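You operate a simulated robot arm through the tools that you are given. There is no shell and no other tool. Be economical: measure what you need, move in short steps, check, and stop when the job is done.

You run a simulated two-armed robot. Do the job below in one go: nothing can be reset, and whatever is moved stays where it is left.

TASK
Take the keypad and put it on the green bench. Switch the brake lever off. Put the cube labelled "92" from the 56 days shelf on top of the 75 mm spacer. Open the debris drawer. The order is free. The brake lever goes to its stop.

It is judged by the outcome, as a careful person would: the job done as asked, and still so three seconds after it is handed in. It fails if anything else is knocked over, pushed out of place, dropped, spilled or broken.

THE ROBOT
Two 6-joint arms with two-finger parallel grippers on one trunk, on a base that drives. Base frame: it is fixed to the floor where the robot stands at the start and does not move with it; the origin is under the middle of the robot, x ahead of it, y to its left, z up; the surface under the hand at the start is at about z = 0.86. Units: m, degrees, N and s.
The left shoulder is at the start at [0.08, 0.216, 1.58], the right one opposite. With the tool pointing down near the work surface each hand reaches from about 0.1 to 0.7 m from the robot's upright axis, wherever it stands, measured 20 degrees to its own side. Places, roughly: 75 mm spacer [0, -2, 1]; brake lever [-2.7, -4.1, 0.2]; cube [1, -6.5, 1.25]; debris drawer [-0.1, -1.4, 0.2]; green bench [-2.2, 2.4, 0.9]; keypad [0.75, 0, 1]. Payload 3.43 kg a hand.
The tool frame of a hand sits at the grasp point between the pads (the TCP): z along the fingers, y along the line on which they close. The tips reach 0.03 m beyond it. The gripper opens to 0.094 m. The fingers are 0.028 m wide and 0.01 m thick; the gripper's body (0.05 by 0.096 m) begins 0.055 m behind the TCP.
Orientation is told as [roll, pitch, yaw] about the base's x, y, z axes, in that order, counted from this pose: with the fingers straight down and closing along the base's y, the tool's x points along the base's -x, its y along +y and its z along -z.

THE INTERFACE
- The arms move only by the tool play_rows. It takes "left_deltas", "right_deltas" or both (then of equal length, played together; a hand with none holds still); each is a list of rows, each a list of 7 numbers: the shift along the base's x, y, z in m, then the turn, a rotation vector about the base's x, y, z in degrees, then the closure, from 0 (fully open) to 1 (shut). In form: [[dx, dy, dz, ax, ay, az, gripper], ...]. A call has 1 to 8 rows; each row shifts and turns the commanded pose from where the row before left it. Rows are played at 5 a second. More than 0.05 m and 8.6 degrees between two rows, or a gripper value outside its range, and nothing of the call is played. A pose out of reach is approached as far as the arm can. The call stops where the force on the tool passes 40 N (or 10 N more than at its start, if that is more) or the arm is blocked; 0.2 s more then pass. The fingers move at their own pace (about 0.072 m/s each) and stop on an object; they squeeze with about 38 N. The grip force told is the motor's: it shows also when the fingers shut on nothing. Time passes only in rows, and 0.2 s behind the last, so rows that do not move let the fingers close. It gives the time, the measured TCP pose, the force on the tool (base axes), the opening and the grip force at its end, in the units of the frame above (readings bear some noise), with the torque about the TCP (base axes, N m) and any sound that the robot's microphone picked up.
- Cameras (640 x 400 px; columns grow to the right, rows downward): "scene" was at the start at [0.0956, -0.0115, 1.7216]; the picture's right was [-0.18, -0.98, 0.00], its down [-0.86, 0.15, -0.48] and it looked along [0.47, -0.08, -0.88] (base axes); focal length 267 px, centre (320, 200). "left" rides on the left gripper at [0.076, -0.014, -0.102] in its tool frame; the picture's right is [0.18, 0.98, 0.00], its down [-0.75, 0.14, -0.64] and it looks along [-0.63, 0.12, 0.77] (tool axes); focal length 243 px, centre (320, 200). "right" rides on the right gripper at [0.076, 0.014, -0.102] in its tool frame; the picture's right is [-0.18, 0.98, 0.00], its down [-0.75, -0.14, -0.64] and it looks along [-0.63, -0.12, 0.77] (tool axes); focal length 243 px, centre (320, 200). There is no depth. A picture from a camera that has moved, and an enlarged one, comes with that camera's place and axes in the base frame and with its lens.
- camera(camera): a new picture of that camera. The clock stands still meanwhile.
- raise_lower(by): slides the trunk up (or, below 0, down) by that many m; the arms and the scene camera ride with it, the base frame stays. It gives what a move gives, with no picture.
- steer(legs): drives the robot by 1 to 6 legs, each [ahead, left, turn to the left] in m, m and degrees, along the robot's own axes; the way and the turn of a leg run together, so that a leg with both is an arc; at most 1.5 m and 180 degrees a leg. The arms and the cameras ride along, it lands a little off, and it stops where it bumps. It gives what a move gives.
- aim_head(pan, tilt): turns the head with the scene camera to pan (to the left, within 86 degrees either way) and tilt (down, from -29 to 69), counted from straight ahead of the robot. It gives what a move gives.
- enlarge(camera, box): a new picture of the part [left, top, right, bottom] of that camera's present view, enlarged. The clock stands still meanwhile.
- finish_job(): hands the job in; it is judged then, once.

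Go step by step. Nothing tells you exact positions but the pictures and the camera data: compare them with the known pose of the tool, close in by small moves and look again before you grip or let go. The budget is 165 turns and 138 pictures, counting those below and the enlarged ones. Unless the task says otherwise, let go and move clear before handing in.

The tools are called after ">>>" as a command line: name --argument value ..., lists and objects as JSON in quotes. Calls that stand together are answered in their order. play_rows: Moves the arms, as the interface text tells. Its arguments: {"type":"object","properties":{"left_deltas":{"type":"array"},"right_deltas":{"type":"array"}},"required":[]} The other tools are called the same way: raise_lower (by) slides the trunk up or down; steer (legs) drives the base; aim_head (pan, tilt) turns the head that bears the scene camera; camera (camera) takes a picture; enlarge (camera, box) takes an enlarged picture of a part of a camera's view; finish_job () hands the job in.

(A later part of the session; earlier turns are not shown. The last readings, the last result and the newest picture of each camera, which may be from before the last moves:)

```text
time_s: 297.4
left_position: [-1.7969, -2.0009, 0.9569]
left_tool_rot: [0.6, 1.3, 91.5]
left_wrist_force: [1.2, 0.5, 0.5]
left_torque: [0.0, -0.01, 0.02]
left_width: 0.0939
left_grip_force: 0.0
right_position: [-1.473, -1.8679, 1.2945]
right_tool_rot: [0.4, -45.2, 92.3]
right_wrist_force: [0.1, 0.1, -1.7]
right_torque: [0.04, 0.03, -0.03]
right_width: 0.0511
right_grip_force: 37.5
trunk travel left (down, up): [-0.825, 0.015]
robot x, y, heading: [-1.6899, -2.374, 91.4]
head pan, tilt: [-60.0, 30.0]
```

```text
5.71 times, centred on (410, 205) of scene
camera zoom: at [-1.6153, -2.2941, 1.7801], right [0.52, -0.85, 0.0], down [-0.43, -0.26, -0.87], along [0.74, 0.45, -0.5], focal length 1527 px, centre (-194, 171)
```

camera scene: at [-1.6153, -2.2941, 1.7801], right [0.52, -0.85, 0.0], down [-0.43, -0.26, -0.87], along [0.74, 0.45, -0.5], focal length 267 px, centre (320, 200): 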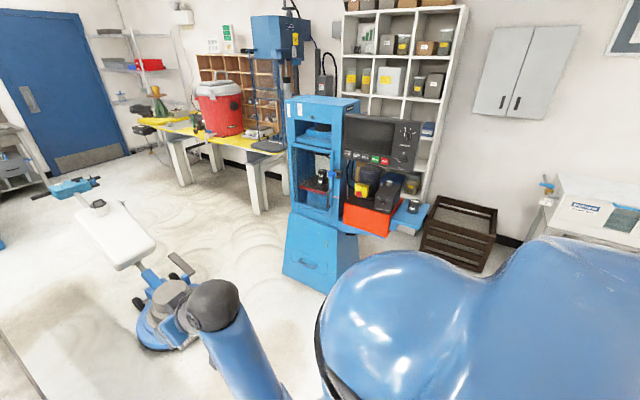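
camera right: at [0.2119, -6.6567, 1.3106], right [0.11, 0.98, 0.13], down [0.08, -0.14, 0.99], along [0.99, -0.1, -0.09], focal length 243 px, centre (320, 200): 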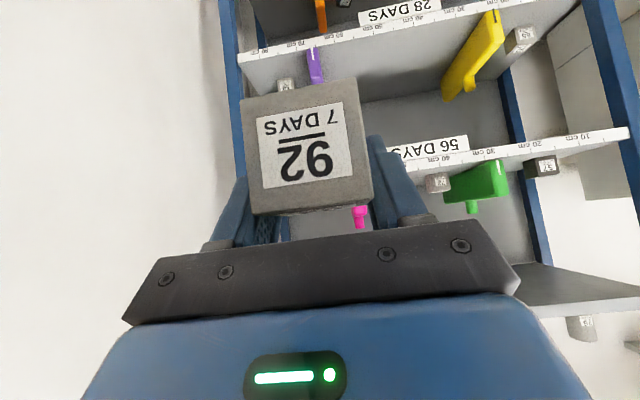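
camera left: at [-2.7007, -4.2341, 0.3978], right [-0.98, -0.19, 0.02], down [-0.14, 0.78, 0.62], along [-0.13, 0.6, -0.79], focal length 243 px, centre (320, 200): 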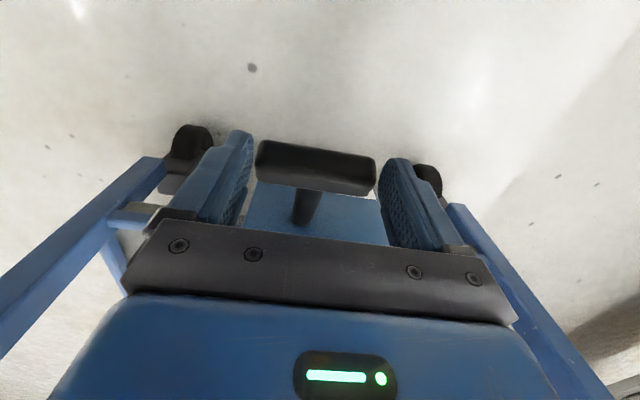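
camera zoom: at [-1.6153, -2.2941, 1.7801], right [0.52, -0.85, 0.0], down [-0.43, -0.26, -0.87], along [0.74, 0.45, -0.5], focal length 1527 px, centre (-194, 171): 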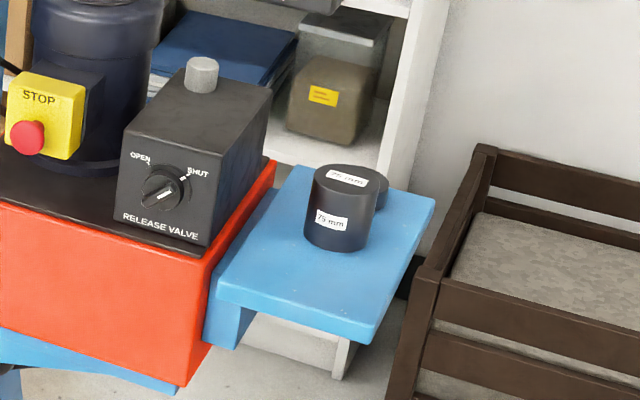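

The 75 mm spacer (labelled) stands on the side shelf, top centre near (-0.13,-2.055,0.97). I tuck the left hand, turn east and approach to look closely.

>>> play_rows --left_deltas '[[-0.02, -0.04, 0, 0, 0, 0, 0], [-0.02, -0.04, 0, 0, 0, 0, 0], [-0.02, -0.04, 0, 0, 0, 0, 0]]'

>>> steer --legs '[[0, 0, -91.4], [0.3, 0.42, 0], [0.4, 0, 0]]'

>>> aim_head --pan -10 --tilt 40

>>> camera --camera "scene"

```text
time_s: 298.2
left_position: [-1.8571, -2.1192, 0.9574]
left_tool_rot: [0.5, 1.2, 91.4]
left_wrist_force: [-0.8, 0.6, 0.1]
left_torque: [0.02, -0.01, 0.01]
left_width: 0.0941
left_grip_force: 0.1
right_position: [-1.4734, -1.869, 1.2954]
right_tool_rot: [0.3, -45.3, 92.3]
right_wrist_force: [0.6, -0.1, -2.5]
right_torque: [0.02, -0.03, -0.01]
right_width: 0.0511
right_grip_force: 37.8
trunk travel left (down, up): [-0.825, 0.015]
robot x, y, heading: [-1.6899, -2.3717, 91.5]
head pan, tilt: [-60.0, 30.0]
```

```text
time_s: 307.2
left_position: [-0.7244, -1.8037, 0.9583]
left_tool_rot: [0.6, 1.2, -0.3]
left_wrist_force: [0.0, 0.6, -0.2]
left_torque: [0.0, -0.01, -0.01]
left_width: 0.0941
left_grip_force: 0.0
right_position: [-0.4866, -2.1932, 1.2951]
right_tool_rot: [0.3, -45.5, 0.4]
right_wrist_force: [-0.6, 0.5, -2.4]
right_torque: [0.02, -0.06, -0.06]
right_width: 0.0511
right_grip_force: 38.3
trunk travel left (down, up): [-0.825, 0.015]
robot x, y, heading: [-0.9803, -1.9603, -0.3]
head pan, tilt: [-60.0, 30.0]
```

```text
time_s: 308.4
left_position: [-0.7226, -1.804, 0.9577]
left_tool_rot: [0.6, 1.3, -0.3]
left_wrist_force: [-1.0, -1.2, -0.7]
left_torque: [-0.01, 0.0, -0.02]
left_width: 0.0937
left_grip_force: 0.1
right_position: [-0.4834, -2.1948, 1.2935]
right_tool_rot: [0.4, -45.4, 0.5]
right_wrist_force: [-0.3, 0.5, -1.6]
right_torque: [0.0, -0.06, 0.0]
right_width: 0.0513
right_grip_force: 37.9
trunk travel left (down, up): [-0.825, 0.015]
robot x, y, heading: [-0.9813, -1.9606, -0.3]
head pan, tilt: [-10.0, 40.0]
```

```text
52 pictures are left
camera scene: at [-0.8652, -1.975, 1.7647], right [-0.18, -0.98, 0.0], down [-0.63, 0.12, -0.77], along [0.75, -0.14, -0.64], focal length 267 px, centre (320, 200)
```

scene: 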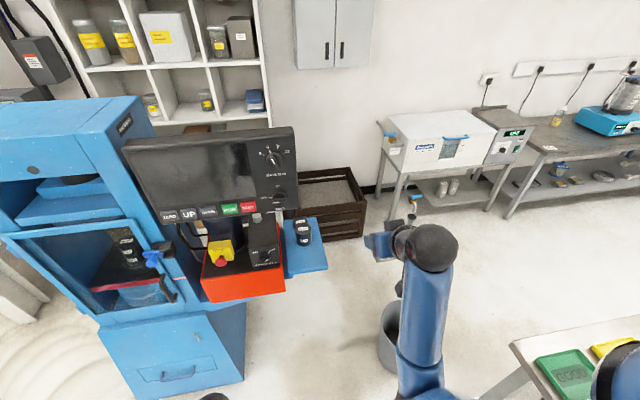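

>>> enlarge --camera "scene" --box '[250, 190, 350, 290]'

>>> camera --camera "right"

```text
4.00 times, centred on (300, 240) of scene
camera zoom: at [-0.8652, -1.975, 1.7647], right [-0.18, -0.98, 0.0], down [-0.63, 0.12, -0.77], along [0.75, -0.14, -0.64], focal length 1069 px, centre (400, 40)
```

zoom: 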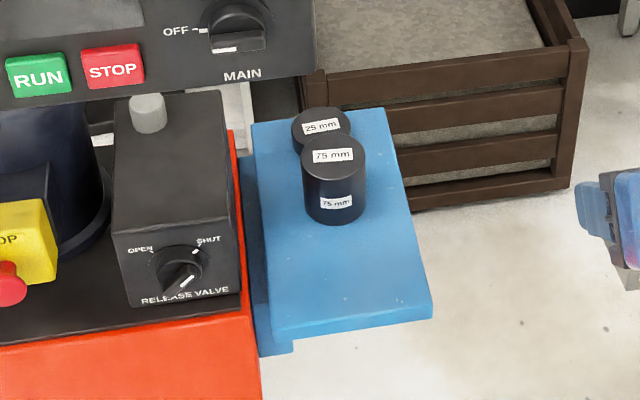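

```text
50 pictures are left
camera right: at [-0.6118, -2.1811, 1.3117], right [0.12, 0.98, 0.13], down [0.08, -0.14, 0.99], along [0.99, -0.11, -0.09], focal length 243 px, centre (320, 200)
```

right: 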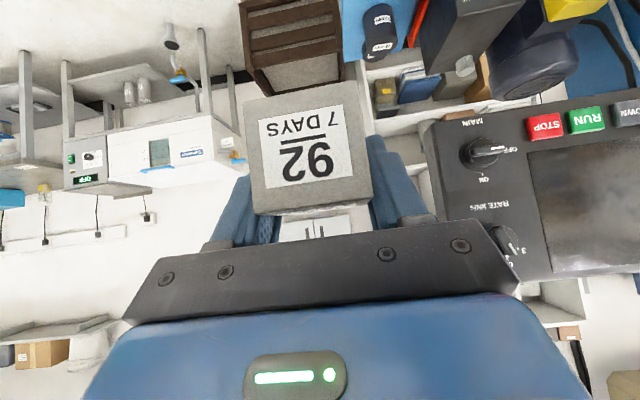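

Triangulated: spacer centre ≈(-0.086,-2.05), top z≈0.948; the screen's corner is at (-0.18,-2.03,1.15), so I'll come in from the south-west with the hand yawed +35°. I shift the robot and yaw and lower the hand clear of the machine.

>>> steer --legs '[[0, -0.12, 0.3], [0.24, 0, 0]]'

>>> play_rows --right_deltas '[[0, 0, -0.04, 0, 0, 7, 1], [0, 0, -0.04, 0, 0, 7, 1], [0, 0, -0.04, 0, 0, 7, 1], [0, 0, -0.04, 0, 0, 7, 1], [0, 0, -0.04, 0, 0, 7, 1], [0, 0, -0.03, 0, 0, 0, 1], [0, 0, 0, 0, 0, 0, 1]]'

>>> camera --camera "right"

>>> camera --camera "scene"

```text
time_s: 311.0
left_position: [-0.4919, -1.9208, 0.9566]
left_tool_rot: [0.5, 1.1, -0.2]
left_wrist_force: [-0.1, 0.7, 0.5]
left_torque: [-0.03, -0.04, 0.0]
left_width: 0.0937
left_grip_force: 0.0
right_position: [-0.2531, -2.3108, 1.2959]
right_tool_rot: [0.2, -45.6, 0.6]
right_wrist_force: [-0.1, -0.6, -2.3]
right_torque: [-0.02, -0.01, -0.03]
right_width: 0.0511
right_grip_force: 38.9
trunk travel left (down, up): [-0.825, 0.015]
robot x, y, heading: [-0.7481, -2.0814, -0.2]
head pan, tilt: [-10.0, 40.0]
```

```text
time_s: 312.6
left_position: [-0.4881, -1.9223, 0.9562]
left_tool_rot: [0.5, 1.4, -0.2]
left_wrist_force: [0.2, -0.1, 0.5]
left_torque: [-0.01, -0.02, -0.04]
left_width: 0.0939
left_grip_force: 0.0
right_position: [-0.2482, -2.312, 1.0635]
right_tool_rot: [0.4, -45.2, 35.6]
right_wrist_force: [-0.3, 0.2, -2.2]
right_torque: [-0.01, -0.05, 0.01]
right_width: 0.0511
right_grip_force: 37.8
trunk travel left (down, up): [-0.825, 0.015]
robot x, y, heading: [-0.746, -2.0825, -0.1]
head pan, tilt: [-10.0, 40.0]
```

```text
49 pictures are left
camera right: at [-0.3612, -2.3745, 1.0814], right [-0.47, 0.87, 0.14], down [0.14, -0.07, 0.99], along [0.87, 0.48, -0.09], focal length 243 px, centre (320, 200)
```

right: 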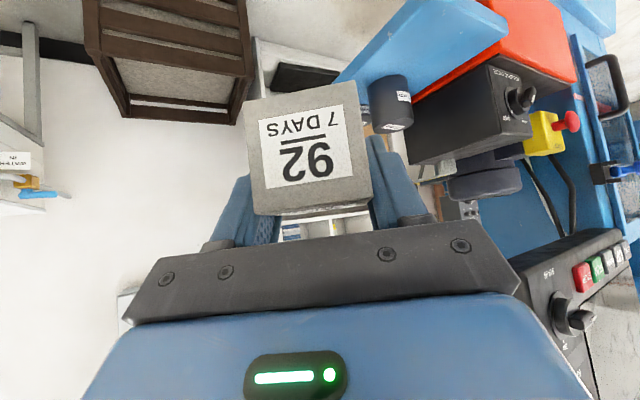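

```text
48 pictures are left
camera scene: at [-0.6299, -2.0949, 1.7647], right [-0.18, -0.98, 0.0], down [-0.63, 0.11, -0.77], along [0.75, -0.14, -0.64], focal length 267 px, centre (320, 200)
```

scene: 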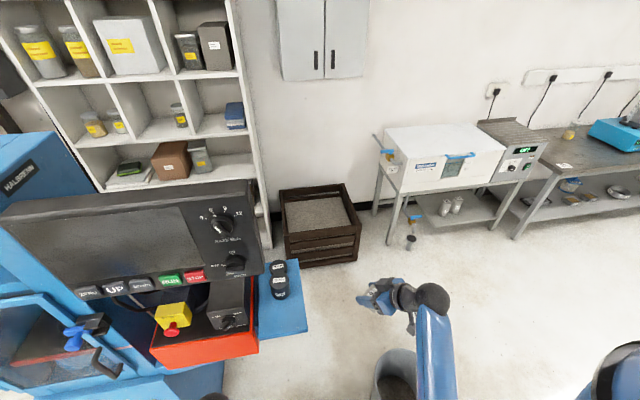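

>>> enlarge --camera "scene" --box '[240, 240, 320, 310]'

>>> enlarge --camera "right" --box '[330, 50, 450, 150]'

```text
5.71 times, centred on (280, 275) of scene
camera zoom: at [-0.6299, -2.0949, 1.7647], right [-0.18, -0.98, 0.0], down [-0.63, 0.11, -0.77], along [0.75, -0.14, -0.64], focal length 1527 px, centre (549, -229)
```

zoom: 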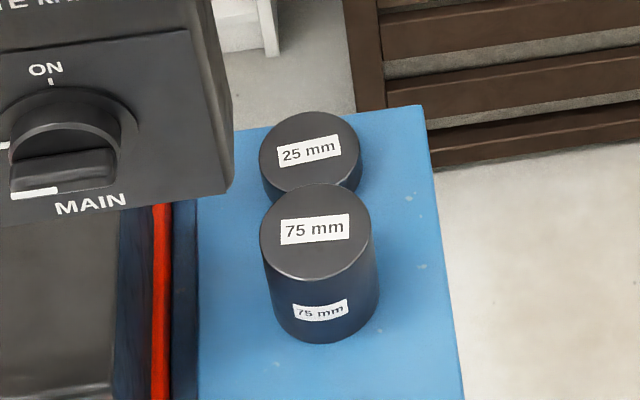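

```text
4.00 times, centred on (390, 100) of right
camera zoom: at [-0.3612, -2.3745, 1.0814], right [-0.47, 0.87, 0.14], down [0.14, -0.07, 0.99], along [0.87, 0.48, -0.09], focal length 970 px, centre (40, 600)
```

zoom: 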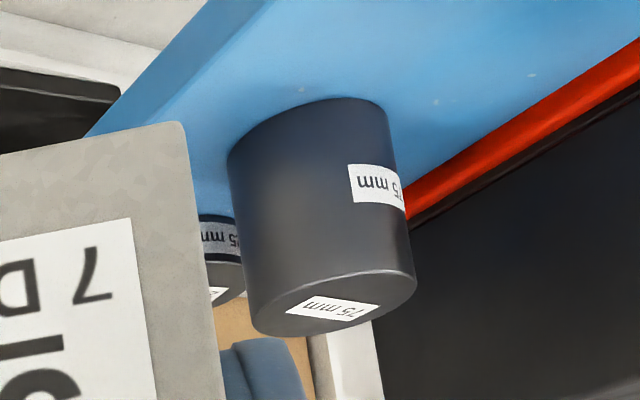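

Refined: spacer top centre ≈(-0.078,-2.053,0.942). I move the cube above it from the south-west and check.

>>> play_rows --right_deltas '[[0.0236, 0.0366, 0, 0, 0, 0, 1], [0.0236, 0.0366, 0, 0, 0, 0, 1], [0.0236, 0.0366, 0, 0, 0, 0, 1], [0.0236, 0.0366, 0, 0, 0, 0, 1], [0.0236, 0.0366, 0, 0, 0, 0, 1], [0.0236, 0.0366, 0, 0, 0, 0, 1], [0.0236, 0.0366, 0, 0, 0, 0, 1], [0, 0, 0, 0, 0, 0, 1]]'

>>> camera --camera "right"

>>> enlarge --camera "scene" --box '[220, 210, 360, 330]'

```text
time_s: 314.4
left_position: [-0.4883, -1.9227, 0.9565]
left_tool_rot: [0.7, 1.3, -0.1]
left_wrist_force: [-0.1, 0.6, 0.4]
left_torque: [0.0, -0.02, 0.01]
left_width: 0.0939
left_grip_force: 0.0
right_position: [-0.0793, -2.0579, 1.0648]
right_tool_rot: [0.3, -45.3, 35.6]
right_wrist_force: [-1.1, 0.8, -1.9]
right_torque: [0.03, 0.02, -0.01]
right_width: 0.0512
right_grip_force: 38.1
trunk travel left (down, up): [-0.825, 0.015]
robot x, y, heading: [-0.7442, -2.0788, -0.1]
head pan, tilt: [-10.0, 40.0]
```

```text
45 pictures are left
camera right: at [-0.1922, -2.1194, 1.0827], right [-0.47, 0.87, 0.13], down [0.14, -0.07, 0.99], along [0.87, 0.48, -0.09], focal length 243 px, centre (320, 200)
```

right: 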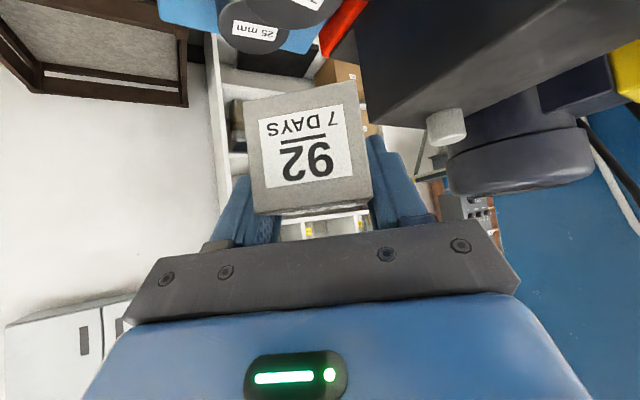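

```text
3.33 times, centred on (290, 270) of scene
camera zoom: at [-0.6303, -2.0951, 1.7647], right [-0.18, -0.98, 0.0], down [-0.63, 0.11, -0.77], along [0.75, -0.14, -0.64], focal length 891 px, centre (420, -33)
```

zoom: 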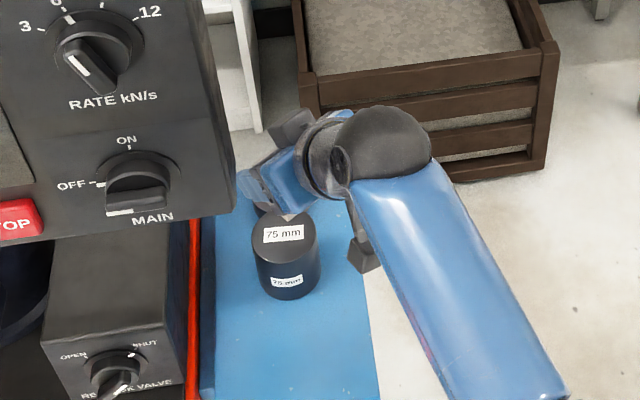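

Aligned. I descend most of the way and check with both cameras.

>>> play_rows --right_deltas '[[0, 0, -0.03, 0, 0, 0, 1], [0, 0, -0.03, 0, 0, 0, 1], [0, 0, -0.01, 0, 0, 0, 1], [0, 0, 0, 0, 0, 0, 1]]'

>>> camera --camera "right"

>>> enlarge --camera "scene" --box '[240, 230, 340, 320]'

```text
time_s: 315.4
left_position: [-0.4882, -1.9227, 0.957]
left_tool_rot: [0.6, 1.3, -0.2]
left_wrist_force: [-0.4, -0.2, -0.1]
left_torque: [-0.01, -0.01, -0.04]
left_width: 0.094
left_grip_force: 0.1
right_position: [-0.0813, -2.0572, 0.9938]
right_tool_rot: [0.3, -45.3, 35.6]
right_wrist_force: [0.3, -0.6, -2.0]
right_torque: [0.03, -0.01, 0.0]
right_width: 0.0513
right_grip_force: 37.8
trunk travel left (down, up): [-0.825, 0.015]
robot x, y, heading: [-0.7478, -2.0767, -0.4]
head pan, tilt: [-10.0, 40.0]
```

```text
43 pictures are left
camera right: at [-0.1945, -2.1184, 1.0118], right [-0.47, 0.87, 0.13], down [0.14, -0.07, 0.99], along [0.87, 0.48, -0.09], focal length 243 px, centre (320, 200)
```

right: 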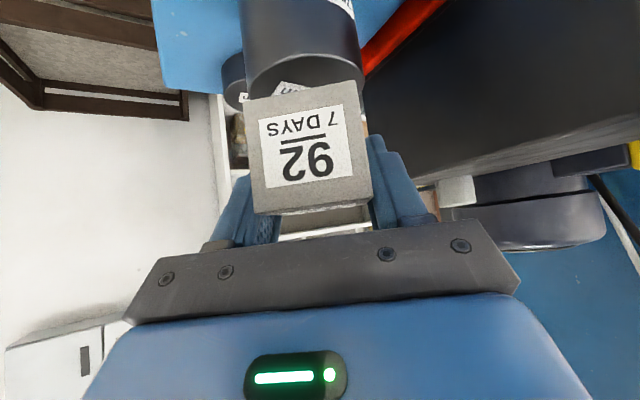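

```text
4.44 times, centred on (290, 275) of scene
camera zoom: at [-0.6303, -2.0949, 1.7647], right [-0.18, -0.98, 0.0], down [-0.63, 0.11, -0.77], along [0.75, -0.14, -0.64], focal length 1188 px, centre (453, -133)
```

zoom: 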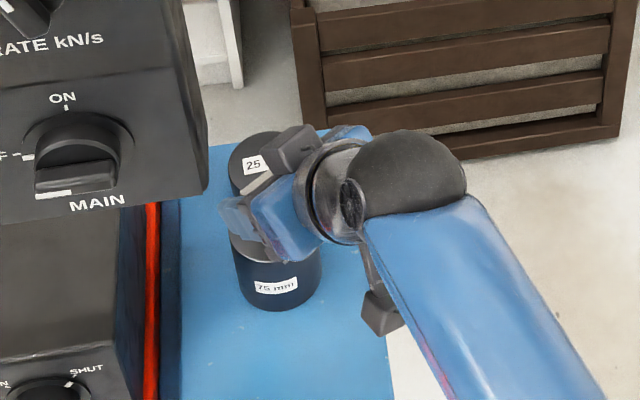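

Aligned laterally and in depth. I lower in small steps until contact.

>>> play_rows --right_deltas '[[0, 0, -0.004, 0, 0, 0, 1], [0, 0, -0.004, 0, 0, 0, 1]]'

>>> play_rows --right_deltas '[[0, 0, -0.003, 0, 0, 0, 1]]'

```text
time_s: 316.0
left_position: [-0.488, -1.9238, 0.9571]
left_tool_rot: [0.6, 1.3, -0.1]
left_wrist_force: [-0.3, 0.1, -0.6]
left_torque: [0.02, 0.01, -0.03]
left_width: 0.0941
left_grip_force: 0.2
right_position: [-0.0817, -2.0557, 0.9864]
right_tool_rot: [0.3, -45.3, 35.6]
right_wrist_force: [0.4, -0.3, -2.2]
right_torque: [0.04, -0.01, 0.03]
right_width: 0.0511
right_grip_force: 37.7
trunk travel left (down, up): [-0.825, 0.015]
robot x, y, heading: [-0.7458, -2.0764, -0.3]
head pan, tilt: [-10.0, 40.0]
```

```text
time_s: 316.4
left_position: [-0.4886, -1.9227, 0.9572]
left_tool_rot: [0.6, 1.5, -0.2]
left_wrist_force: [-0.1, 0.1, 0.4]
left_torque: [-0.02, -0.01, 0.01]
left_width: 0.0939
left_grip_force: 0.1
right_position: [-0.0826, -2.0572, 0.9824]
right_tool_rot: [0.3, -45.3, 35.6]
right_wrist_force: [0.2, 0.5, -2.0]
right_torque: [0.05, -0.04, -0.02]
right_width: 0.051
right_grip_force: 38.3
trunk travel left (down, up): [-0.825, 0.015]
robot x, y, heading: [-0.7456, -2.0799, -0.2]
head pan, tilt: [-10.0, 40.0]
```

>>> play_rows --right_deltas '[[0, 0, -0.003, 0, 0, 0, 1]]'

>>> play_rows --right_deltas '[[0, 0, -0.002, 0, 0, 0, 1]]'

>>> camera --camera "right"

```text
time_s: 316.8
left_position: [-0.4886, -1.9214, 0.9561]
left_tool_rot: [0.6, 1.4, -0.3]
left_wrist_force: [-0.4, -0.8, -1.0]
left_torque: [0.0, -0.01, 0.0]
left_width: 0.094
left_grip_force: 0.1
right_position: [-0.0823, -2.0579, 0.9805]
right_tool_rot: [0.3, -45.3, 35.7]
right_wrist_force: [0.0, -0.1, -1.8]
right_torque: [0.02, -0.01, -0.04]
right_width: 0.0512
right_grip_force: 37.9
trunk travel left (down, up): [-0.825, 0.015]
robot x, y, heading: [-0.7466, -2.0798, -0.5]
head pan, tilt: [-10.0, 40.0]
```

```text
time_s: 317.2
left_position: [-0.4886, -1.9225, 0.9562]
left_tool_rot: [0.6, 1.5, -0.3]
left_wrist_force: [-0.3, -0.3, 0.2]
left_torque: [-0.01, -0.05, -0.01]
left_width: 0.0942
left_grip_force: 0.1
right_position: [-0.0809, -2.0568, 0.9785]
right_tool_rot: [0.3, -45.2, 35.7]
right_wrist_force: [-0.5, -0.2, -2.7]
right_torque: [-0.03, 0.01, -0.03]
right_width: 0.0512
right_grip_force: 38.4
trunk travel left (down, up): [-0.825, 0.015]
robot x, y, heading: [-0.7471, -2.0811, -0.4]
head pan, tilt: [-10.0, 40.0]
```

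```text
41 pictures are left
camera right: at [-0.1945, -2.1193, 0.9956], right [-0.47, 0.87, 0.13], down [0.14, -0.07, 0.99], along [0.87, 0.48, -0.09], focal length 243 px, centre (320, 200)
```

right: 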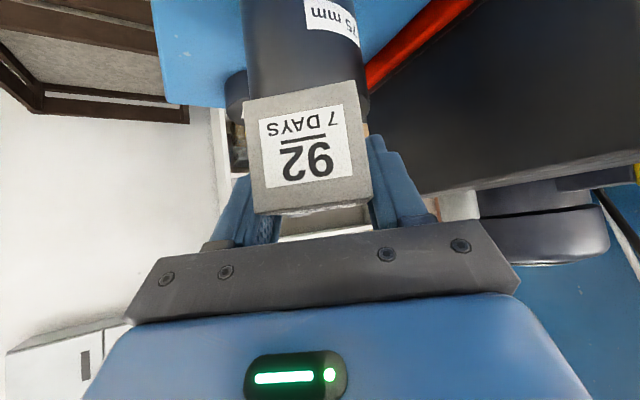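

>>> play_rows --right_deltas '[[0, 0, -0.002, 0, 0, 0, 1], [0, 0, -0.002, 0, 0, 0, 1]]'

>>> play_rows --right_deltas '[[0, 0, -0.002, 0, 0, 0, 1]]'

>>> enlarge --camera "right" --box '[200, 40, 420, 200]'

```text
time_s: 317.8
left_position: [-0.4873, -1.9223, 0.9561]
left_tool_rot: [0.6, 1.3, -0.3]
left_wrist_force: [0.0, -0.7, 0.4]
left_torque: [0.01, -0.01, -0.02]
left_width: 0.0942
left_grip_force: 0.1
right_position: [-0.0822, -2.0571, 0.9747]
right_tool_rot: [0.3, -45.2, 35.7]
right_wrist_force: [0.5, 0.1, -3.1]
right_torque: [0.05, -0.05, -0.02]
right_width: 0.0509
right_grip_force: 37.9
trunk travel left (down, up): [-0.825, 0.015]
robot x, y, heading: [-0.7471, -2.0816, -0.2]
head pan, tilt: [-10.0, 40.0]
```

```text
time_s: 318.2
left_position: [-0.489, -1.9229, 0.9553]
left_tool_rot: [0.5, 1.4, -0.2]
left_wrist_force: [-0.5, 0.4, 0.5]
left_torque: [0.0, 0.02, 0.0]
left_width: 0.094
left_grip_force: 0.0
right_position: [-0.0818, -2.0571, 0.9722]
right_tool_rot: [0.3, -45.3, 35.6]
right_wrist_force: [-0.9, -0.1, -1.8]
right_torque: [0.01, -0.03, 0.0]
right_width: 0.0512
right_grip_force: 38.3
trunk travel left (down, up): [-0.825, 0.015]
robot x, y, heading: [-0.7453, -2.0795, -0.3]
head pan, tilt: [-10.0, 40.0]
```

```text
2.50 times, centred on (310, 120) of right
camera zoom: at [-0.1949, -2.1192, 0.9894], right [-0.47, 0.87, 0.14], down [0.14, -0.07, 0.99], along [0.87, 0.48, -0.09], focal length 606 px, centre (345, 400)
```

zoom: 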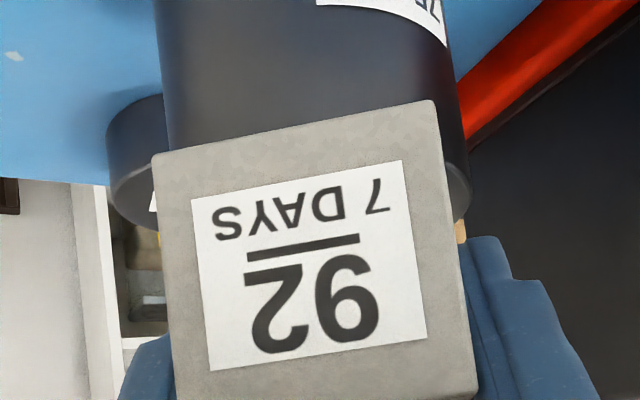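

Cube is a few mm short of the spacer's centre; I nudge it (+4, +5 mm) and continue lowering gently.

>>> play_rows --right_deltas '[[0.004, 0.005, 0.001, 0, 0, 0, 1], [0, 0, -0.003, 0, 0, 0, 1]]'

>>> play_rows --right_deltas '[[0, 0, -0.002, 0, 0, 0, 1]]'

>>> play_rows --right_deltas '[[0, 0, -0.002, 0, 0, 0, 1]]'

```text
time_s: 318.8
left_position: [-0.4894, -1.9221, 0.9561]
left_tool_rot: [0.6, 1.3, -0.1]
left_wrist_force: [0.0, -0.3, -0.2]
left_torque: [-0.04, 0.01, -0.04]
left_width: 0.0942
left_grip_force: 0.2
right_position: [-0.0769, -2.0512, 0.9704]
right_tool_rot: [0.3, -45.3, 35.5]
right_wrist_force: [0.2, -0.3, -1.0]
right_torque: [0.01, -0.04, -0.02]
right_width: 0.0511
right_grip_force: 37.8
trunk travel left (down, up): [-0.825, 0.015]
robot x, y, heading: [-0.7476, -2.079, -0.2]
head pan, tilt: [-10.0, 40.0]
```

```text
time_s: 319.2
left_position: [-0.4888, -1.9229, 0.9561]
left_tool_rot: [0.5, 1.3, -0.2]
left_wrist_force: [0.9, 0.6, -0.8]
left_torque: [0.01, 0.03, 0.02]
left_width: 0.0941
left_grip_force: 0.0
right_position: [-0.0777, -2.0521, 0.9713]
right_tool_rot: [0.2, -45.5, 35.7]
right_wrist_force: [-0.3, -0.6, 6.0]
right_torque: [-0.24, 0.02, -0.01]
right_width: 0.0511
right_grip_force: 37.8
trunk travel left (down, up): [-0.825, 0.015]
robot x, y, heading: [-0.7466, -2.0777, -0.5]
head pan, tilt: [-10.0, 40.0]
```

```text
time_s: 319.6
left_position: [-0.4904, -1.9234, 0.9569]
left_tool_rot: [0.6, 1.2, -0.2]
left_wrist_force: [-1.1, 0.0, 0.3]
left_torque: [0.01, 0.01, 0.0]
left_width: 0.0939
left_grip_force: 0.0
right_position: [-0.0785, -2.0522, 0.9695]
right_tool_rot: [0.0, -45.6, 35.7]
right_wrist_force: [-0.4, -3.9, 17.1]
right_torque: [-0.52, 0.23, 0.05]
right_width: 0.051
right_grip_force: 38.2
trunk travel left (down, up): [-0.825, 0.015]
robot x, y, heading: [-0.7427, -2.0808, -0.2]
head pan, tilt: [-10.0, 40.0]
```

In contact. I relieve the press slightly, open partly, and check before retreating.

>>> play_rows --right_deltas '[[0, 0, 0.002, 0, 0, 0, 1], [0, 0, 0, 0, 0, 0, 0.25], [0, 0, 0, 0, 0, 0, 0.25]]'

>>> enlarge --camera "right" --box '[160, 0, 480, 240]'

```text
time_s: 320.4
left_position: [-0.4882, -1.9229, 0.9564]
left_tool_rot: [0.6, 1.4, -0.3]
left_wrist_force: [0.5, -0.2, -0.2]
left_torque: [0.01, -0.05, 0.0]
left_width: 0.0939
left_grip_force: 0.0
right_position: [-0.078, -2.0532, 0.9668]
right_tool_rot: [0.3, -45.1, 35.6]
right_wrist_force: [-0.4, 0.0, -0.3]
right_torque: [0.01, -0.01, -0.01]
right_width: 0.0703
right_grip_force: 0.0
trunk travel left (down, up): [-0.825, 0.015]
robot x, y, heading: [-0.7418, -2.08, -0.3]
head pan, tilt: [-10.0, 40.0]
```

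```text
1.67 times, centred on (320, 120) of right
camera zoom: at [-0.1916, -2.1143, 0.9847], right [-0.47, 0.87, 0.14], down [0.15, -0.07, 0.99], along [0.87, 0.48, -0.09], focal length 404 px, centre (320, 333)
```

zoom: 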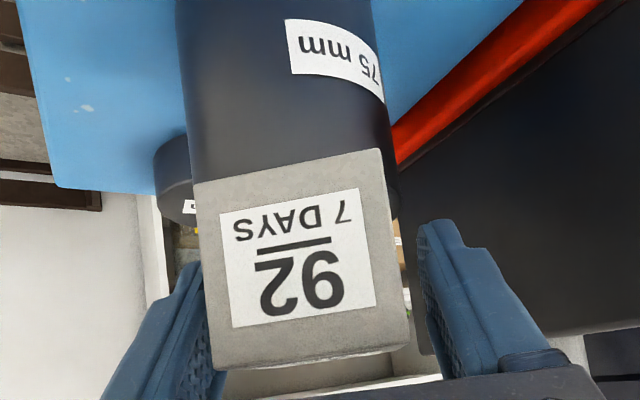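

The cube stands free. I open slightly more and retreat along the tool axis.

>>> play_rows --right_deltas '[[0, 0, 0, 0, 0, 0, 0.08], [0, 0, 0, 0, 0, 0, 0.08], [-0.0145, -0.01, 0.0175, 0, 0, 0, 0.08], [-0.023, -0.016, 0.028, 0, 0, 0, 0.08], [-0.023, -0.016, 0.028, 0, 0, 0, 0.08], [-0.023, -0.016, 0.028, 0, 0, 0, 0.08], [-0.03, -0.03, 0.01, 0, 0, 0, 0.08], [-0.03, -0.03, 0, 0, 0, 0, 0]]'

>>> enlarge --camera "scene" --box '[220, 210, 360, 330]'

>>> camera --camera "right"

```text
time_s: 322.2
left_position: [-0.4913, -1.9234, 0.9563]
left_tool_rot: [0.6, 1.3, -0.2]
left_wrist_force: [0.0, -0.3, 0.3]
left_torque: [0.0, -0.03, 0.02]
left_width: 0.0942
left_grip_force: 0.0
right_position: [-0.2256, -2.1709, 1.0808]
right_tool_rot: [0.2, -45.4, 35.7]
right_wrist_force: [0.5, -0.7, 0.6]
right_torque: [-0.05, 0.01, 0.02]
right_width: 0.094
right_grip_force: 0.0
trunk travel left (down, up): [-0.825, 0.015]
robot x, y, heading: [-0.7448, -2.0779, 0.0]
head pan, tilt: [-10.0, 40.0]
```

```text
3.33 times, centred on (290, 270) of scene
camera zoom: at [-0.6332, -2.0965, 1.7649], right [-0.18, -0.98, 0.0], down [-0.63, 0.12, -0.77], along [0.75, -0.14, -0.64], focal length 891 px, centre (420, -33)
```

zoom: 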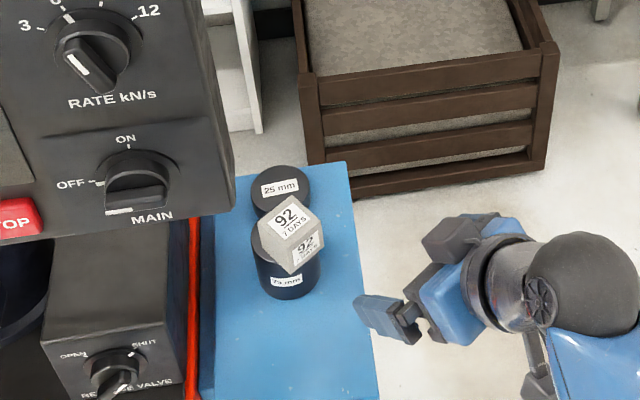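

```text
37 pictures are left
camera right: at [-0.3395, -2.2338, 1.0974], right [-0.47, 0.87, 0.13], down [0.14, -0.08, 0.99], along [0.87, 0.48, -0.09], focal length 243 px, centre (320, 200)
```

right: 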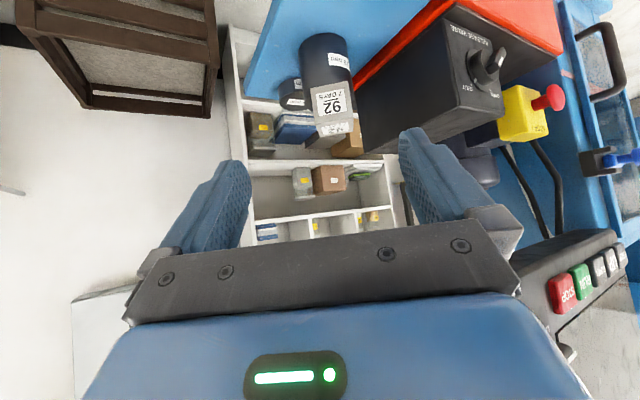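

Cube 92 sits well on the 75 mm spacer. Last: the debris drawer at the machine's foot. I back away, shift left in front of it, and look.

>>> steer --legs '[[-0.35, 0, 0], [0, 0.6, 0]]'

>>> aim_head --pan 5 --tilt 45

>>> camera --camera "scene"

```text
time_s: 327.5
left_position: [-0.8297, -1.3167, 0.9572]
left_tool_rot: [0.6, 1.3, -0.6]
left_wrist_force: [-0.4, 0.2, 0.3]
left_torque: [-0.01, 0.01, 0.01]
left_width: 0.0939
left_grip_force: 0.1
right_position: [-0.5671, -1.5668, 1.0783]
right_tool_rot: [0.4, -45.4, 35.1]
right_wrist_force: [0.3, 0.2, 0.0]
right_torque: [-0.03, 0.0, -0.01]
right_width: 0.094
right_grip_force: 0.0
trunk travel left (down, up): [-0.825, 0.015]
robot x, y, heading: [-1.0891, -1.4695, -0.8]
head pan, tilt: [-10.0, 40.0]
```

```text
time_s: 328.2
left_position: [-0.8298, -1.3155, 0.9571]
left_tool_rot: [0.6, 1.3, -0.7]
left_wrist_force: [0.5, 0.0, -0.6]
left_torque: [-0.03, -0.02, -0.04]
left_width: 0.0938
left_grip_force: 0.1
right_position: [-0.5666, -1.565, 1.0805]
right_tool_rot: [0.3, -45.3, 35.1]
right_wrist_force: [0.6, -0.4, -0.2]
right_torque: [-0.01, 0.01, 0.04]
right_width: 0.094
right_grip_force: 0.1
trunk travel left (down, up): [-0.825, 0.015]
robot x, y, heading: [-1.0885, -1.4708, -0.6]
head pan, tilt: [5.0, 45.0]
```

```text
36 pictures are left
camera scene: at [-0.9756, -1.4647, 1.7575], right [0.07, -1.0, 0.0], down [-0.71, -0.05, -0.71], along [0.71, 0.05, -0.71], focal length 267 px, centre (320, 200)
```

scene: 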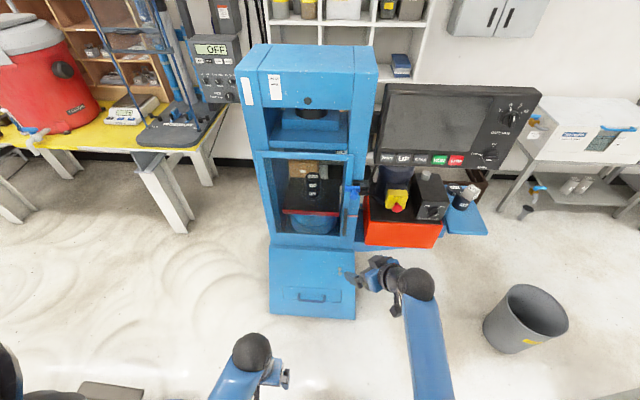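

>>> enlarge --camera "scene" --box '[250, 230, 370, 330]'

>>> raise_lower --by -0.4

>>> raise_lower --by -0.1

>>> aim_head --pan 5 --tilt 45

>>> enlarge --camera "scene" --box '[230, 130, 390, 250]'

```text
4.00 times, centred on (310, 280) of scene
camera zoom: at [-0.9756, -1.4647, 1.7575], right [0.07, -1.0, 0.0], down [-0.71, -0.05, -0.71], along [0.71, 0.05, -0.71], focal length 1069 px, centre (360, -120)
```

zoom: 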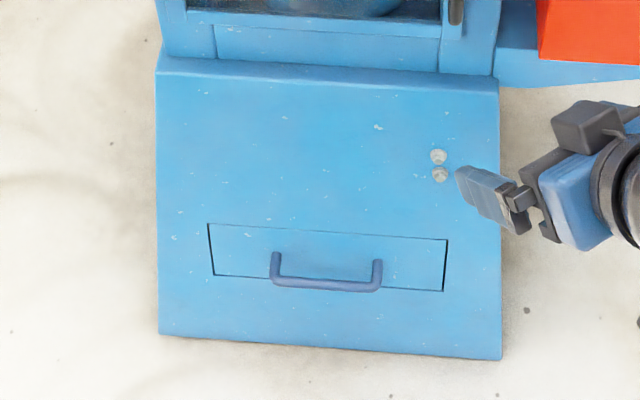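

```text
time_s: 332.1
left_position: [-0.8304, -1.3155, 0.5567]
left_tool_rot: [0.6, 1.3, -0.7]
left_wrist_force: [0.0, 0.1, 0.0]
left_torque: [0.0, -0.02, -0.02]
left_width: 0.0942
left_grip_force: 0.1
right_position: [-0.5684, -1.5663, 0.6788]
right_tool_rot: [0.2, -45.3, 35.1]
right_wrist_force: [-0.4, 0.1, 0.2]
right_torque: [0.01, -0.02, -0.02]
right_width: 0.094
right_grip_force: 0.0
trunk travel left (down, up): [-0.425, 0.415]
robot x, y, heading: [-1.0904, -1.4706, -1.0]
head pan, tilt: [5.0, 45.0]
```

```text
time_s: 333.4
left_position: [-0.8305, -1.3156, 0.457]
left_tool_rot: [0.5, 1.3, -0.8]
left_wrist_force: [-0.3, -0.2, 0.6]
left_torque: [0.0, -0.01, 0.01]
left_width: 0.0941
left_grip_force: 0.0
right_position: [-0.5684, -1.5646, 0.5799]
right_tool_rot: [0.3, -45.3, 35.0]
right_wrist_force: [-0.3, 0.4, 0.0]
right_torque: [0.01, -0.01, 0.04]
right_width: 0.0941
right_grip_force: 0.0
trunk travel left (down, up): [-0.325, 0.515]
robot x, y, heading: [-1.0892, -1.4668, -0.8]
head pan, tilt: [5.0, 45.0]
```

```text
time_s: 334.0
left_position: [-0.8301, -1.3145, 0.4578]
left_tool_rot: [0.6, 1.2, -0.7]
left_wrist_force: [-0.5, 0.0, 0.0]
left_torque: [0.01, 0.04, -0.03]
left_width: 0.0938
left_grip_force: 0.0
right_position: [-0.5684, -1.5655, 0.5787]
right_tool_rot: [0.3, -45.3, 35.1]
right_wrist_force: [0.1, -0.4, 0.4]
right_torque: [0.0, 0.02, -0.01]
right_width: 0.0941
right_grip_force: 0.1
trunk travel left (down, up): [-0.325, 0.515]
robot x, y, heading: [-1.0918, -1.4716, -0.7]
head pan, tilt: [5.0, 45.0]
```

```text
3.33 times, centred on (310, 190) of scene
camera zoom: at [-0.9758, -1.4644, 1.2575], right [0.07, -1.0, 0.0], down [-0.71, -0.05, -0.71], along [0.71, 0.05, -0.71], focal length 891 px, centre (353, 233)
```

zoom: 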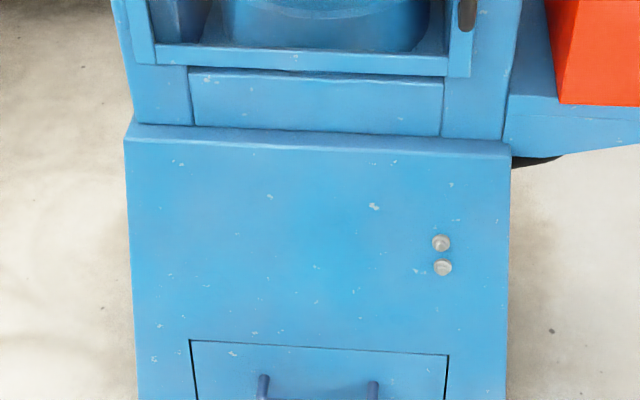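

>>> enlarge --camera "scene" --box '[240, 210, 400, 330]'

>>> camera --camera "left"

```text
3.33 times, centred on (320, 270) of scene
camera zoom: at [-0.9758, -1.4644, 1.2575], right [0.07, -1.0, 0.0], down [-0.71, -0.05, -0.71], along [0.71, 0.05, -0.71], focal length 891 px, centre (320, -33)
```

zoom: 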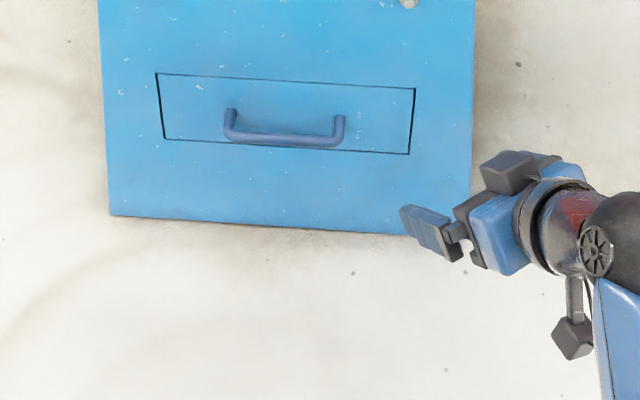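

```text
32 pictures are left
camera left: at [-0.9043, -1.329, 0.5605], right [-0.17, 0.98, 0.01], down [0.77, 0.13, 0.63], along [0.61, 0.12, -0.78], focal length 243 px, centre (320, 200)
```

left: 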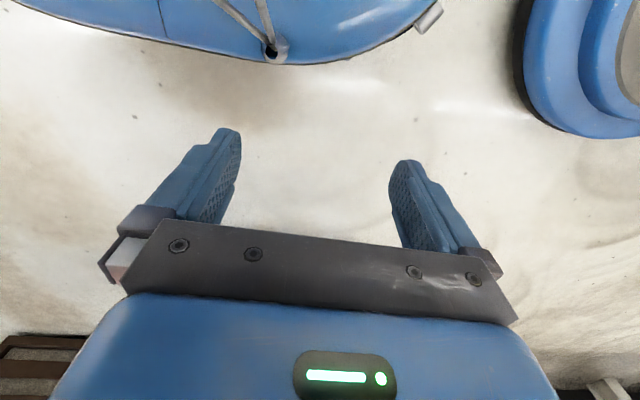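

Handle bar centre ≈(-0.30,-1.369,0.258), about 16 cm long, standing ~6 cm off the sloped face. I turn the left hand 90° to close across the bar, tuck the right hand, and move nearer.

>>> play_rows --left_deltas '[[0, 0, 0, 0, 0, -8.2, 0], [0, 0, 0, 0, 0, -8.2, 0], [0, 0, 0, 0, 0, -8.2, 0], [0, 0, 0, 0, 0, -8.2, 0], [0, 0, 0, 0, 0, -8.2, 0], [0, 0, 0, 0, 0, -8.2, 0], [0, 0, 0, 0, 0, -8.2, 0], [0, 0, 0, 0, 0, -8.2, 0]]' --right_deltas '[[-0.04, 0, 0, 0, 0, 0, 0], [-0.04, 0, 0, 0, 0, 0, 0], [-0.04, 0, 0, 0, 0, 0, 0], [-0.04, 0, 0, 0, 0, 0, 0], [-0.02, 0, 0, 0, 0, 0, 0], [0, 0, 0, 0, 0, 0, 0], [0, 0, 0, 0, 0, 0, 0], [0, 0, 0, 0, 0, 0, 0]]'

>>> play_rows --left_deltas '[[0, 0, 0, 0, 0, -8.2, 0.4], [0, 0, 0, 0, 0, -8.2, 0.4], [0, 0, 0, 0, 0, -7.2, 0.4]]'

>>> steer --legs '[[0.19, 0, 0.7]]'

>>> raise_lower --by -0.1

```text
time_s: 335.8
left_position: [-0.8301, -1.3151, 0.456]
left_tool_rot: [0.6, 1.3, -66.4]
left_wrist_force: [-0.3, -0.2, 0.2]
left_torque: [0.01, -0.02, -0.01]
left_width: 0.0944
left_grip_force: 0.0
right_position: [-0.7485, -1.5642, 0.5812]
right_tool_rot: [0.2, -45.3, 35.1]
right_wrist_force: [-0.5, -0.5, -0.3]
right_torque: [0.04, 0.01, 0.02]
right_width: 0.0941
right_grip_force: 0.2
trunk travel left (down, up): [-0.325, 0.515]
robot x, y, heading: [-1.0876, -1.4681, -0.8]
head pan, tilt: [5.0, 45.0]
```

```text
time_s: 336.6
left_position: [-0.8301, -1.315, 0.4574]
left_tool_rot: [0.6, 1.3, -90.0]
left_wrist_force: [0.4, -0.8, -0.3]
left_torque: [-0.02, 0.02, 0.0]
left_width: 0.0563
left_grip_force: 0.1
right_position: [-0.7485, -1.5646, 0.5804]
right_tool_rot: [0.2, -45.3, 35.0]
right_wrist_force: [-0.1, 0.5, 0.7]
right_torque: [0.01, 0.0, 0.02]
right_width: 0.0939
right_grip_force: 0.1
trunk travel left (down, up): [-0.325, 0.515]
robot x, y, heading: [-1.09, -1.4683, -0.9]
head pan, tilt: [5.0, 45.0]
```

```text
time_s: 338.1
left_position: [-0.6435, -1.312, 0.4571]
left_tool_rot: [0.5, 1.3, -89.0]
left_wrist_force: [0.2, 0.3, 0.2]
left_torque: [0.0, -0.03, -0.04]
left_width: 0.0565
left_grip_force: 0.0
right_position: [-0.5588, -1.5609, 0.5812]
right_tool_rot: [0.3, -45.2, 36.0]
right_wrist_force: [-0.3, 0.5, 0.3]
right_torque: [0.0, 0.0, -0.02]
right_width: 0.094
right_grip_force: 0.0
trunk travel left (down, up): [-0.325, 0.515]
robot x, y, heading: [-0.9016, -1.4722, 0.6]
head pan, tilt: [5.0, 45.0]
```

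```text
time_s: 339.5
left_position: [-0.6443, -1.3125, 0.3561]
left_tool_rot: [0.7, 1.4, -88.9]
left_wrist_force: [0.8, -0.2, -0.3]
left_torque: [0.02, 0.02, 0.01]
left_width: 0.0563
left_grip_force: 0.1
right_position: [-0.5587, -1.5608, 0.4804]
right_tool_rot: [0.3, -45.2, 36.0]
right_wrist_force: [0.3, -1.0, 0.6]
right_torque: [-0.01, -0.02, 0.01]
right_width: 0.094
right_grip_force: 0.0
trunk travel left (down, up): [-0.225, 0.615]
robot x, y, heading: [-0.9016, -1.4721, -0.1]
head pan, tilt: [5.0, 45.0]
```

>>> play_rows --left_deltas '[[0.043, -0.007, 0, 0, 0, 0, 0.4], [0.043, -0.007, 0, 0, 0, 0, 0.4], [0.043, -0.007, 0, 0, 0, 0, 0.4], [0.043, -0.007, 0, 0, 0, 0, 0.4], [0.043, -0.007, 0, 0, 0, 0, 0.4], [0.043, -0.007, 0, 0, 0, 0, 0.4], [0.043, -0.007, 0, 0, 0, -1, 0.4], [0.036, -0.007, 0, 0, 0, 0, 0.4]]'

>>> camera --camera "left"

>>> enlarge --camera "scene" --box '[240, 190, 400, 310]'

```text
time_s: 341.3
left_position: [-0.3054, -1.3692, 0.3572]
left_tool_rot: [0.5, 1.2, -90.0]
left_wrist_force: [-0.2, -0.7, -0.5]
left_torque: [-0.03, 0.02, 0.01]
left_width: 0.0564
left_grip_force: 0.0
right_position: [-0.5586, -1.5604, 0.4803]
right_tool_rot: [0.3, -45.4, 36.0]
right_wrist_force: [-0.5, -0.6, -0.6]
right_torque: [0.01, 0.0, -0.01]
right_width: 0.094
right_grip_force: 0.1
trunk travel left (down, up): [-0.225, 0.615]
robot x, y, heading: [-0.9003, -1.4684, 0.3]
head pan, tilt: [5.0, 45.0]
```

```text
31 pictures are left
camera left: at [-0.3213, -1.2951, 0.4613], right [0.98, 0.18, 0.01], down [0.14, -0.77, 0.63], along [0.13, -0.61, -0.78], focal length 243 px, centre (320, 200)
```

left: 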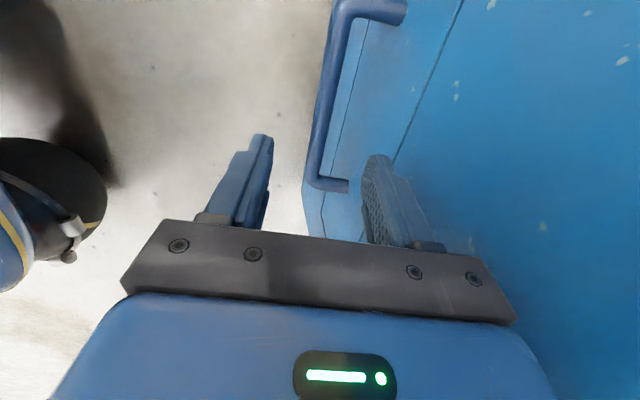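

```text
3.33 times, centred on (320, 250) of scene
camera zoom: at [-0.7868, -1.4641, 1.1574], right [0.09, -1.0, 0.0], down [-0.7, -0.06, -0.71], along [0.7, 0.06, -0.71], focal length 891 px, centre (320, 33)
```

zoom: 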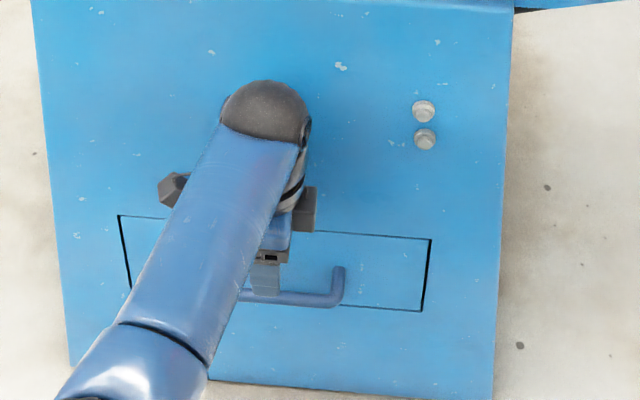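

The bar is between finger lines (x≈-0.30). I descend and grip it.

>>> play_rows --left_deltas '[[0.002, 0, -0.03, 0, 0, 0, 0.4], [0.002, 0, -0.03, 0, 0, 0, 0.4], [0, 0, -0.03, 0, 0, 0, 0.4], [0, 0, -0.004, 0, 0, 0, 0.4], [0, 0, 0, 0, 0, 0, 1], [0, 0, 0, 0, 0, 0, 1], [0, 0, 0, 0, 0, 0, 1]]'

>>> camera --camera "left"

```text
time_s: 342.9
left_position: [-0.3032, -1.3677, 0.2643]
left_tool_rot: [0.5, 1.3, -89.9]
left_wrist_force: [4.4, -0.2, -0.1]
left_torque: [0.11, -0.08, 0.89]
left_width: 0.0156
left_grip_force: 45.4
right_position: [-0.5589, -1.5603, 0.4799]
right_tool_rot: [0.3, -45.3, 36.0]
right_wrist_force: [-0.6, 0.5, 0.4]
right_torque: [-0.01, -0.03, 0.0]
right_width: 0.094
right_grip_force: 0.0
trunk travel left (down, up): [-0.225, 0.615]
robot x, y, heading: [-0.8984, -1.4723, 0.4]
head pan, tilt: [5.0, 45.0]
```

```text
29 pictures are left
camera left: at [-0.3184, -1.2933, 0.3677], right [0.98, 0.19, 0.01], down [0.14, -0.77, 0.63], along [0.13, -0.61, -0.78], focal length 243 px, centre (320, 200)
```

left: 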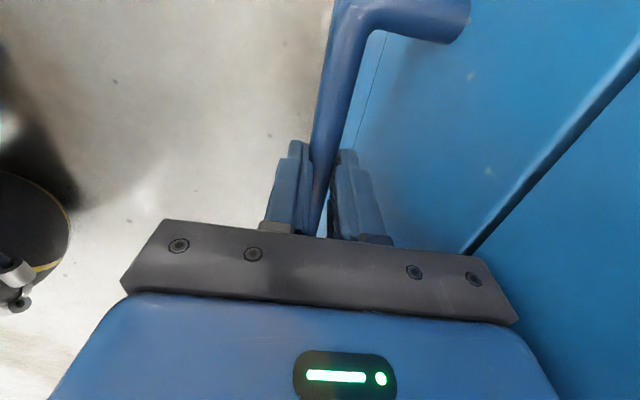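

The handle is gripped. I pull toward -x in short rows.

>>> play_rows --left_deltas '[[-0.02, 0, 0, 0, 0, 0, 1], [-0.025, 0, 0, 0, 0, 0, 1], [-0.025, 0, 0, 0, 0, 0, 1], [-0.025, 0, 0, 0, 0, 0, 1]]'

```text
time_s: 343.9
left_position: [-0.3977, -1.3675, 0.2629]
left_tool_rot: [0.5, 1.3, -89.9]
left_wrist_force: [-1.9, -2.3, 5.6]
left_torque: [-0.17, 0.15, 1.0]
left_width: 0.0155
left_grip_force: 44.6
right_position: [-0.5603, -1.56, 0.4798]
right_tool_rot: [0.3, -45.3, 36.0]
right_wrist_force: [0.7, 0.5, -0.2]
right_torque: [0.01, -0.03, -0.03]
right_width: 0.0939
right_grip_force: 0.0
trunk travel left (down, up): [-0.225, 0.615]
robot x, y, heading: [-0.8979, -1.4699, 0.1]
head pan, tilt: [5.0, 45.0]
```

Sliding freely. I continue.

>>> play_rows --left_deltas '[[-0.025, 0, 0, 0, 0, 0, 1], [-0.025, 0, 0, 0, 0, 0, 1], [-0.025, 0, 0, 0, 0, 0, 1], [-0.025, 0, 0, 0, 0, 0, 1], [0, 0, 0, 0, 0, 0, 1]]'

>>> camera --camera "scene"

```text
time_s: 345.1
left_position: [-0.498, -1.368, 0.2642]
left_tool_rot: [0.6, 1.4, -89.9]
left_wrist_force: [-0.7, 4.8, 6.1]
left_torque: [-0.61, 0.08, 0.82]
left_width: 0.0155
left_grip_force: 44.4
right_position: [-0.5598, -1.5603, 0.4811]
right_tool_rot: [0.3, -45.3, 36.0]
right_wrist_force: [-0.1, 0.4, 0.4]
right_torque: [0.0, 0.01, 0.0]
right_width: 0.0941
right_grip_force: 0.1
trunk travel left (down, up): [-0.225, 0.615]
robot x, y, heading: [-0.8997, -1.4706, 0.1]
head pan, tilt: [5.0, 45.0]
```

```text
28 pictures are left
camera scene: at [-0.7876, -1.4635, 1.1576], right [0.09, -1.0, 0.0], down [-0.7, -0.06, -0.71], along [0.7, 0.06, -0.71], focal length 267 px, centre (320, 200)
```

scene: 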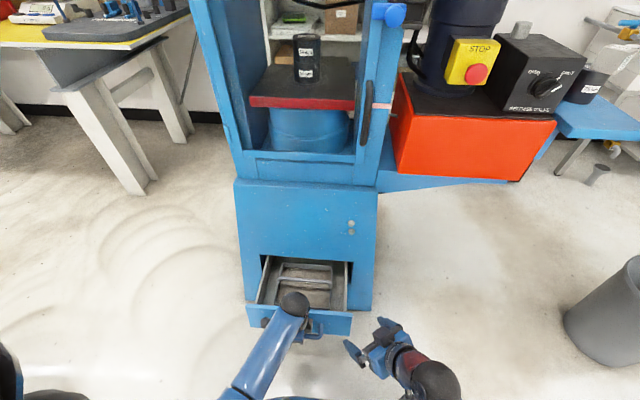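

The drawer is about 20 cm open. I pull on gently toward its stop.

>>> play_rows --left_deltas '[[-0.02, 0, 0, 0, 0, 0, 1], [-0.02, 0, 0, 0, 0, 0, 1], [-0.02, 0, 0, 0, 0, 0, 1], [0, 0, 0, 0, 0, 0, 1]]'

```text
time_s: 346.1
left_position: [-0.5599, -1.3673, 0.2638]
left_tool_rot: [0.6, 1.5, -90.0]
left_wrist_force: [-1.3, 23.9, 21.9]
left_torque: [0.05, 0.07, 0.79]
left_width: 0.0159
left_grip_force: 45.4
right_position: [-0.5595, -1.5595, 0.4807]
right_tool_rot: [0.2, -45.3, 36.1]
right_wrist_force: [1.1, 0.9, 0.4]
right_torque: [0.02, 0.0, 0.0]
right_width: 0.094
right_grip_force: 0.1
trunk travel left (down, up): [-0.225, 0.615]
robot x, y, heading: [-0.8993, -1.4694, 0.0]
head pan, tilt: [5.0, 45.0]
```

Sideways and vertical force is building, so I stop and look.

>>> camera --camera "scene"

```text
27 pictures are left
camera scene: at [-0.7887, -1.4631, 1.1578], right [0.09, -1.0, 0.0], down [-0.7, -0.06, -0.71], along [0.71, 0.06, -0.71], focal length 267 px, centre (320, 200)
```

scene: 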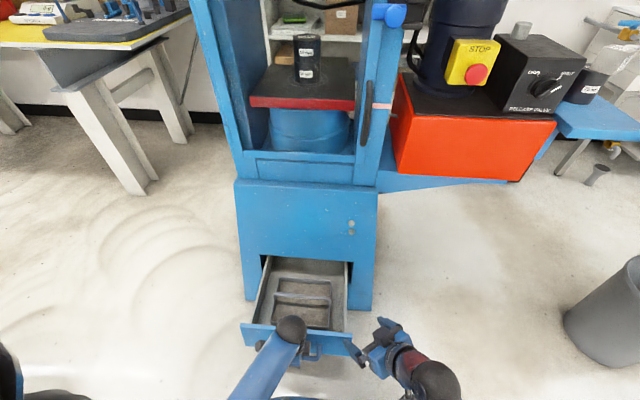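

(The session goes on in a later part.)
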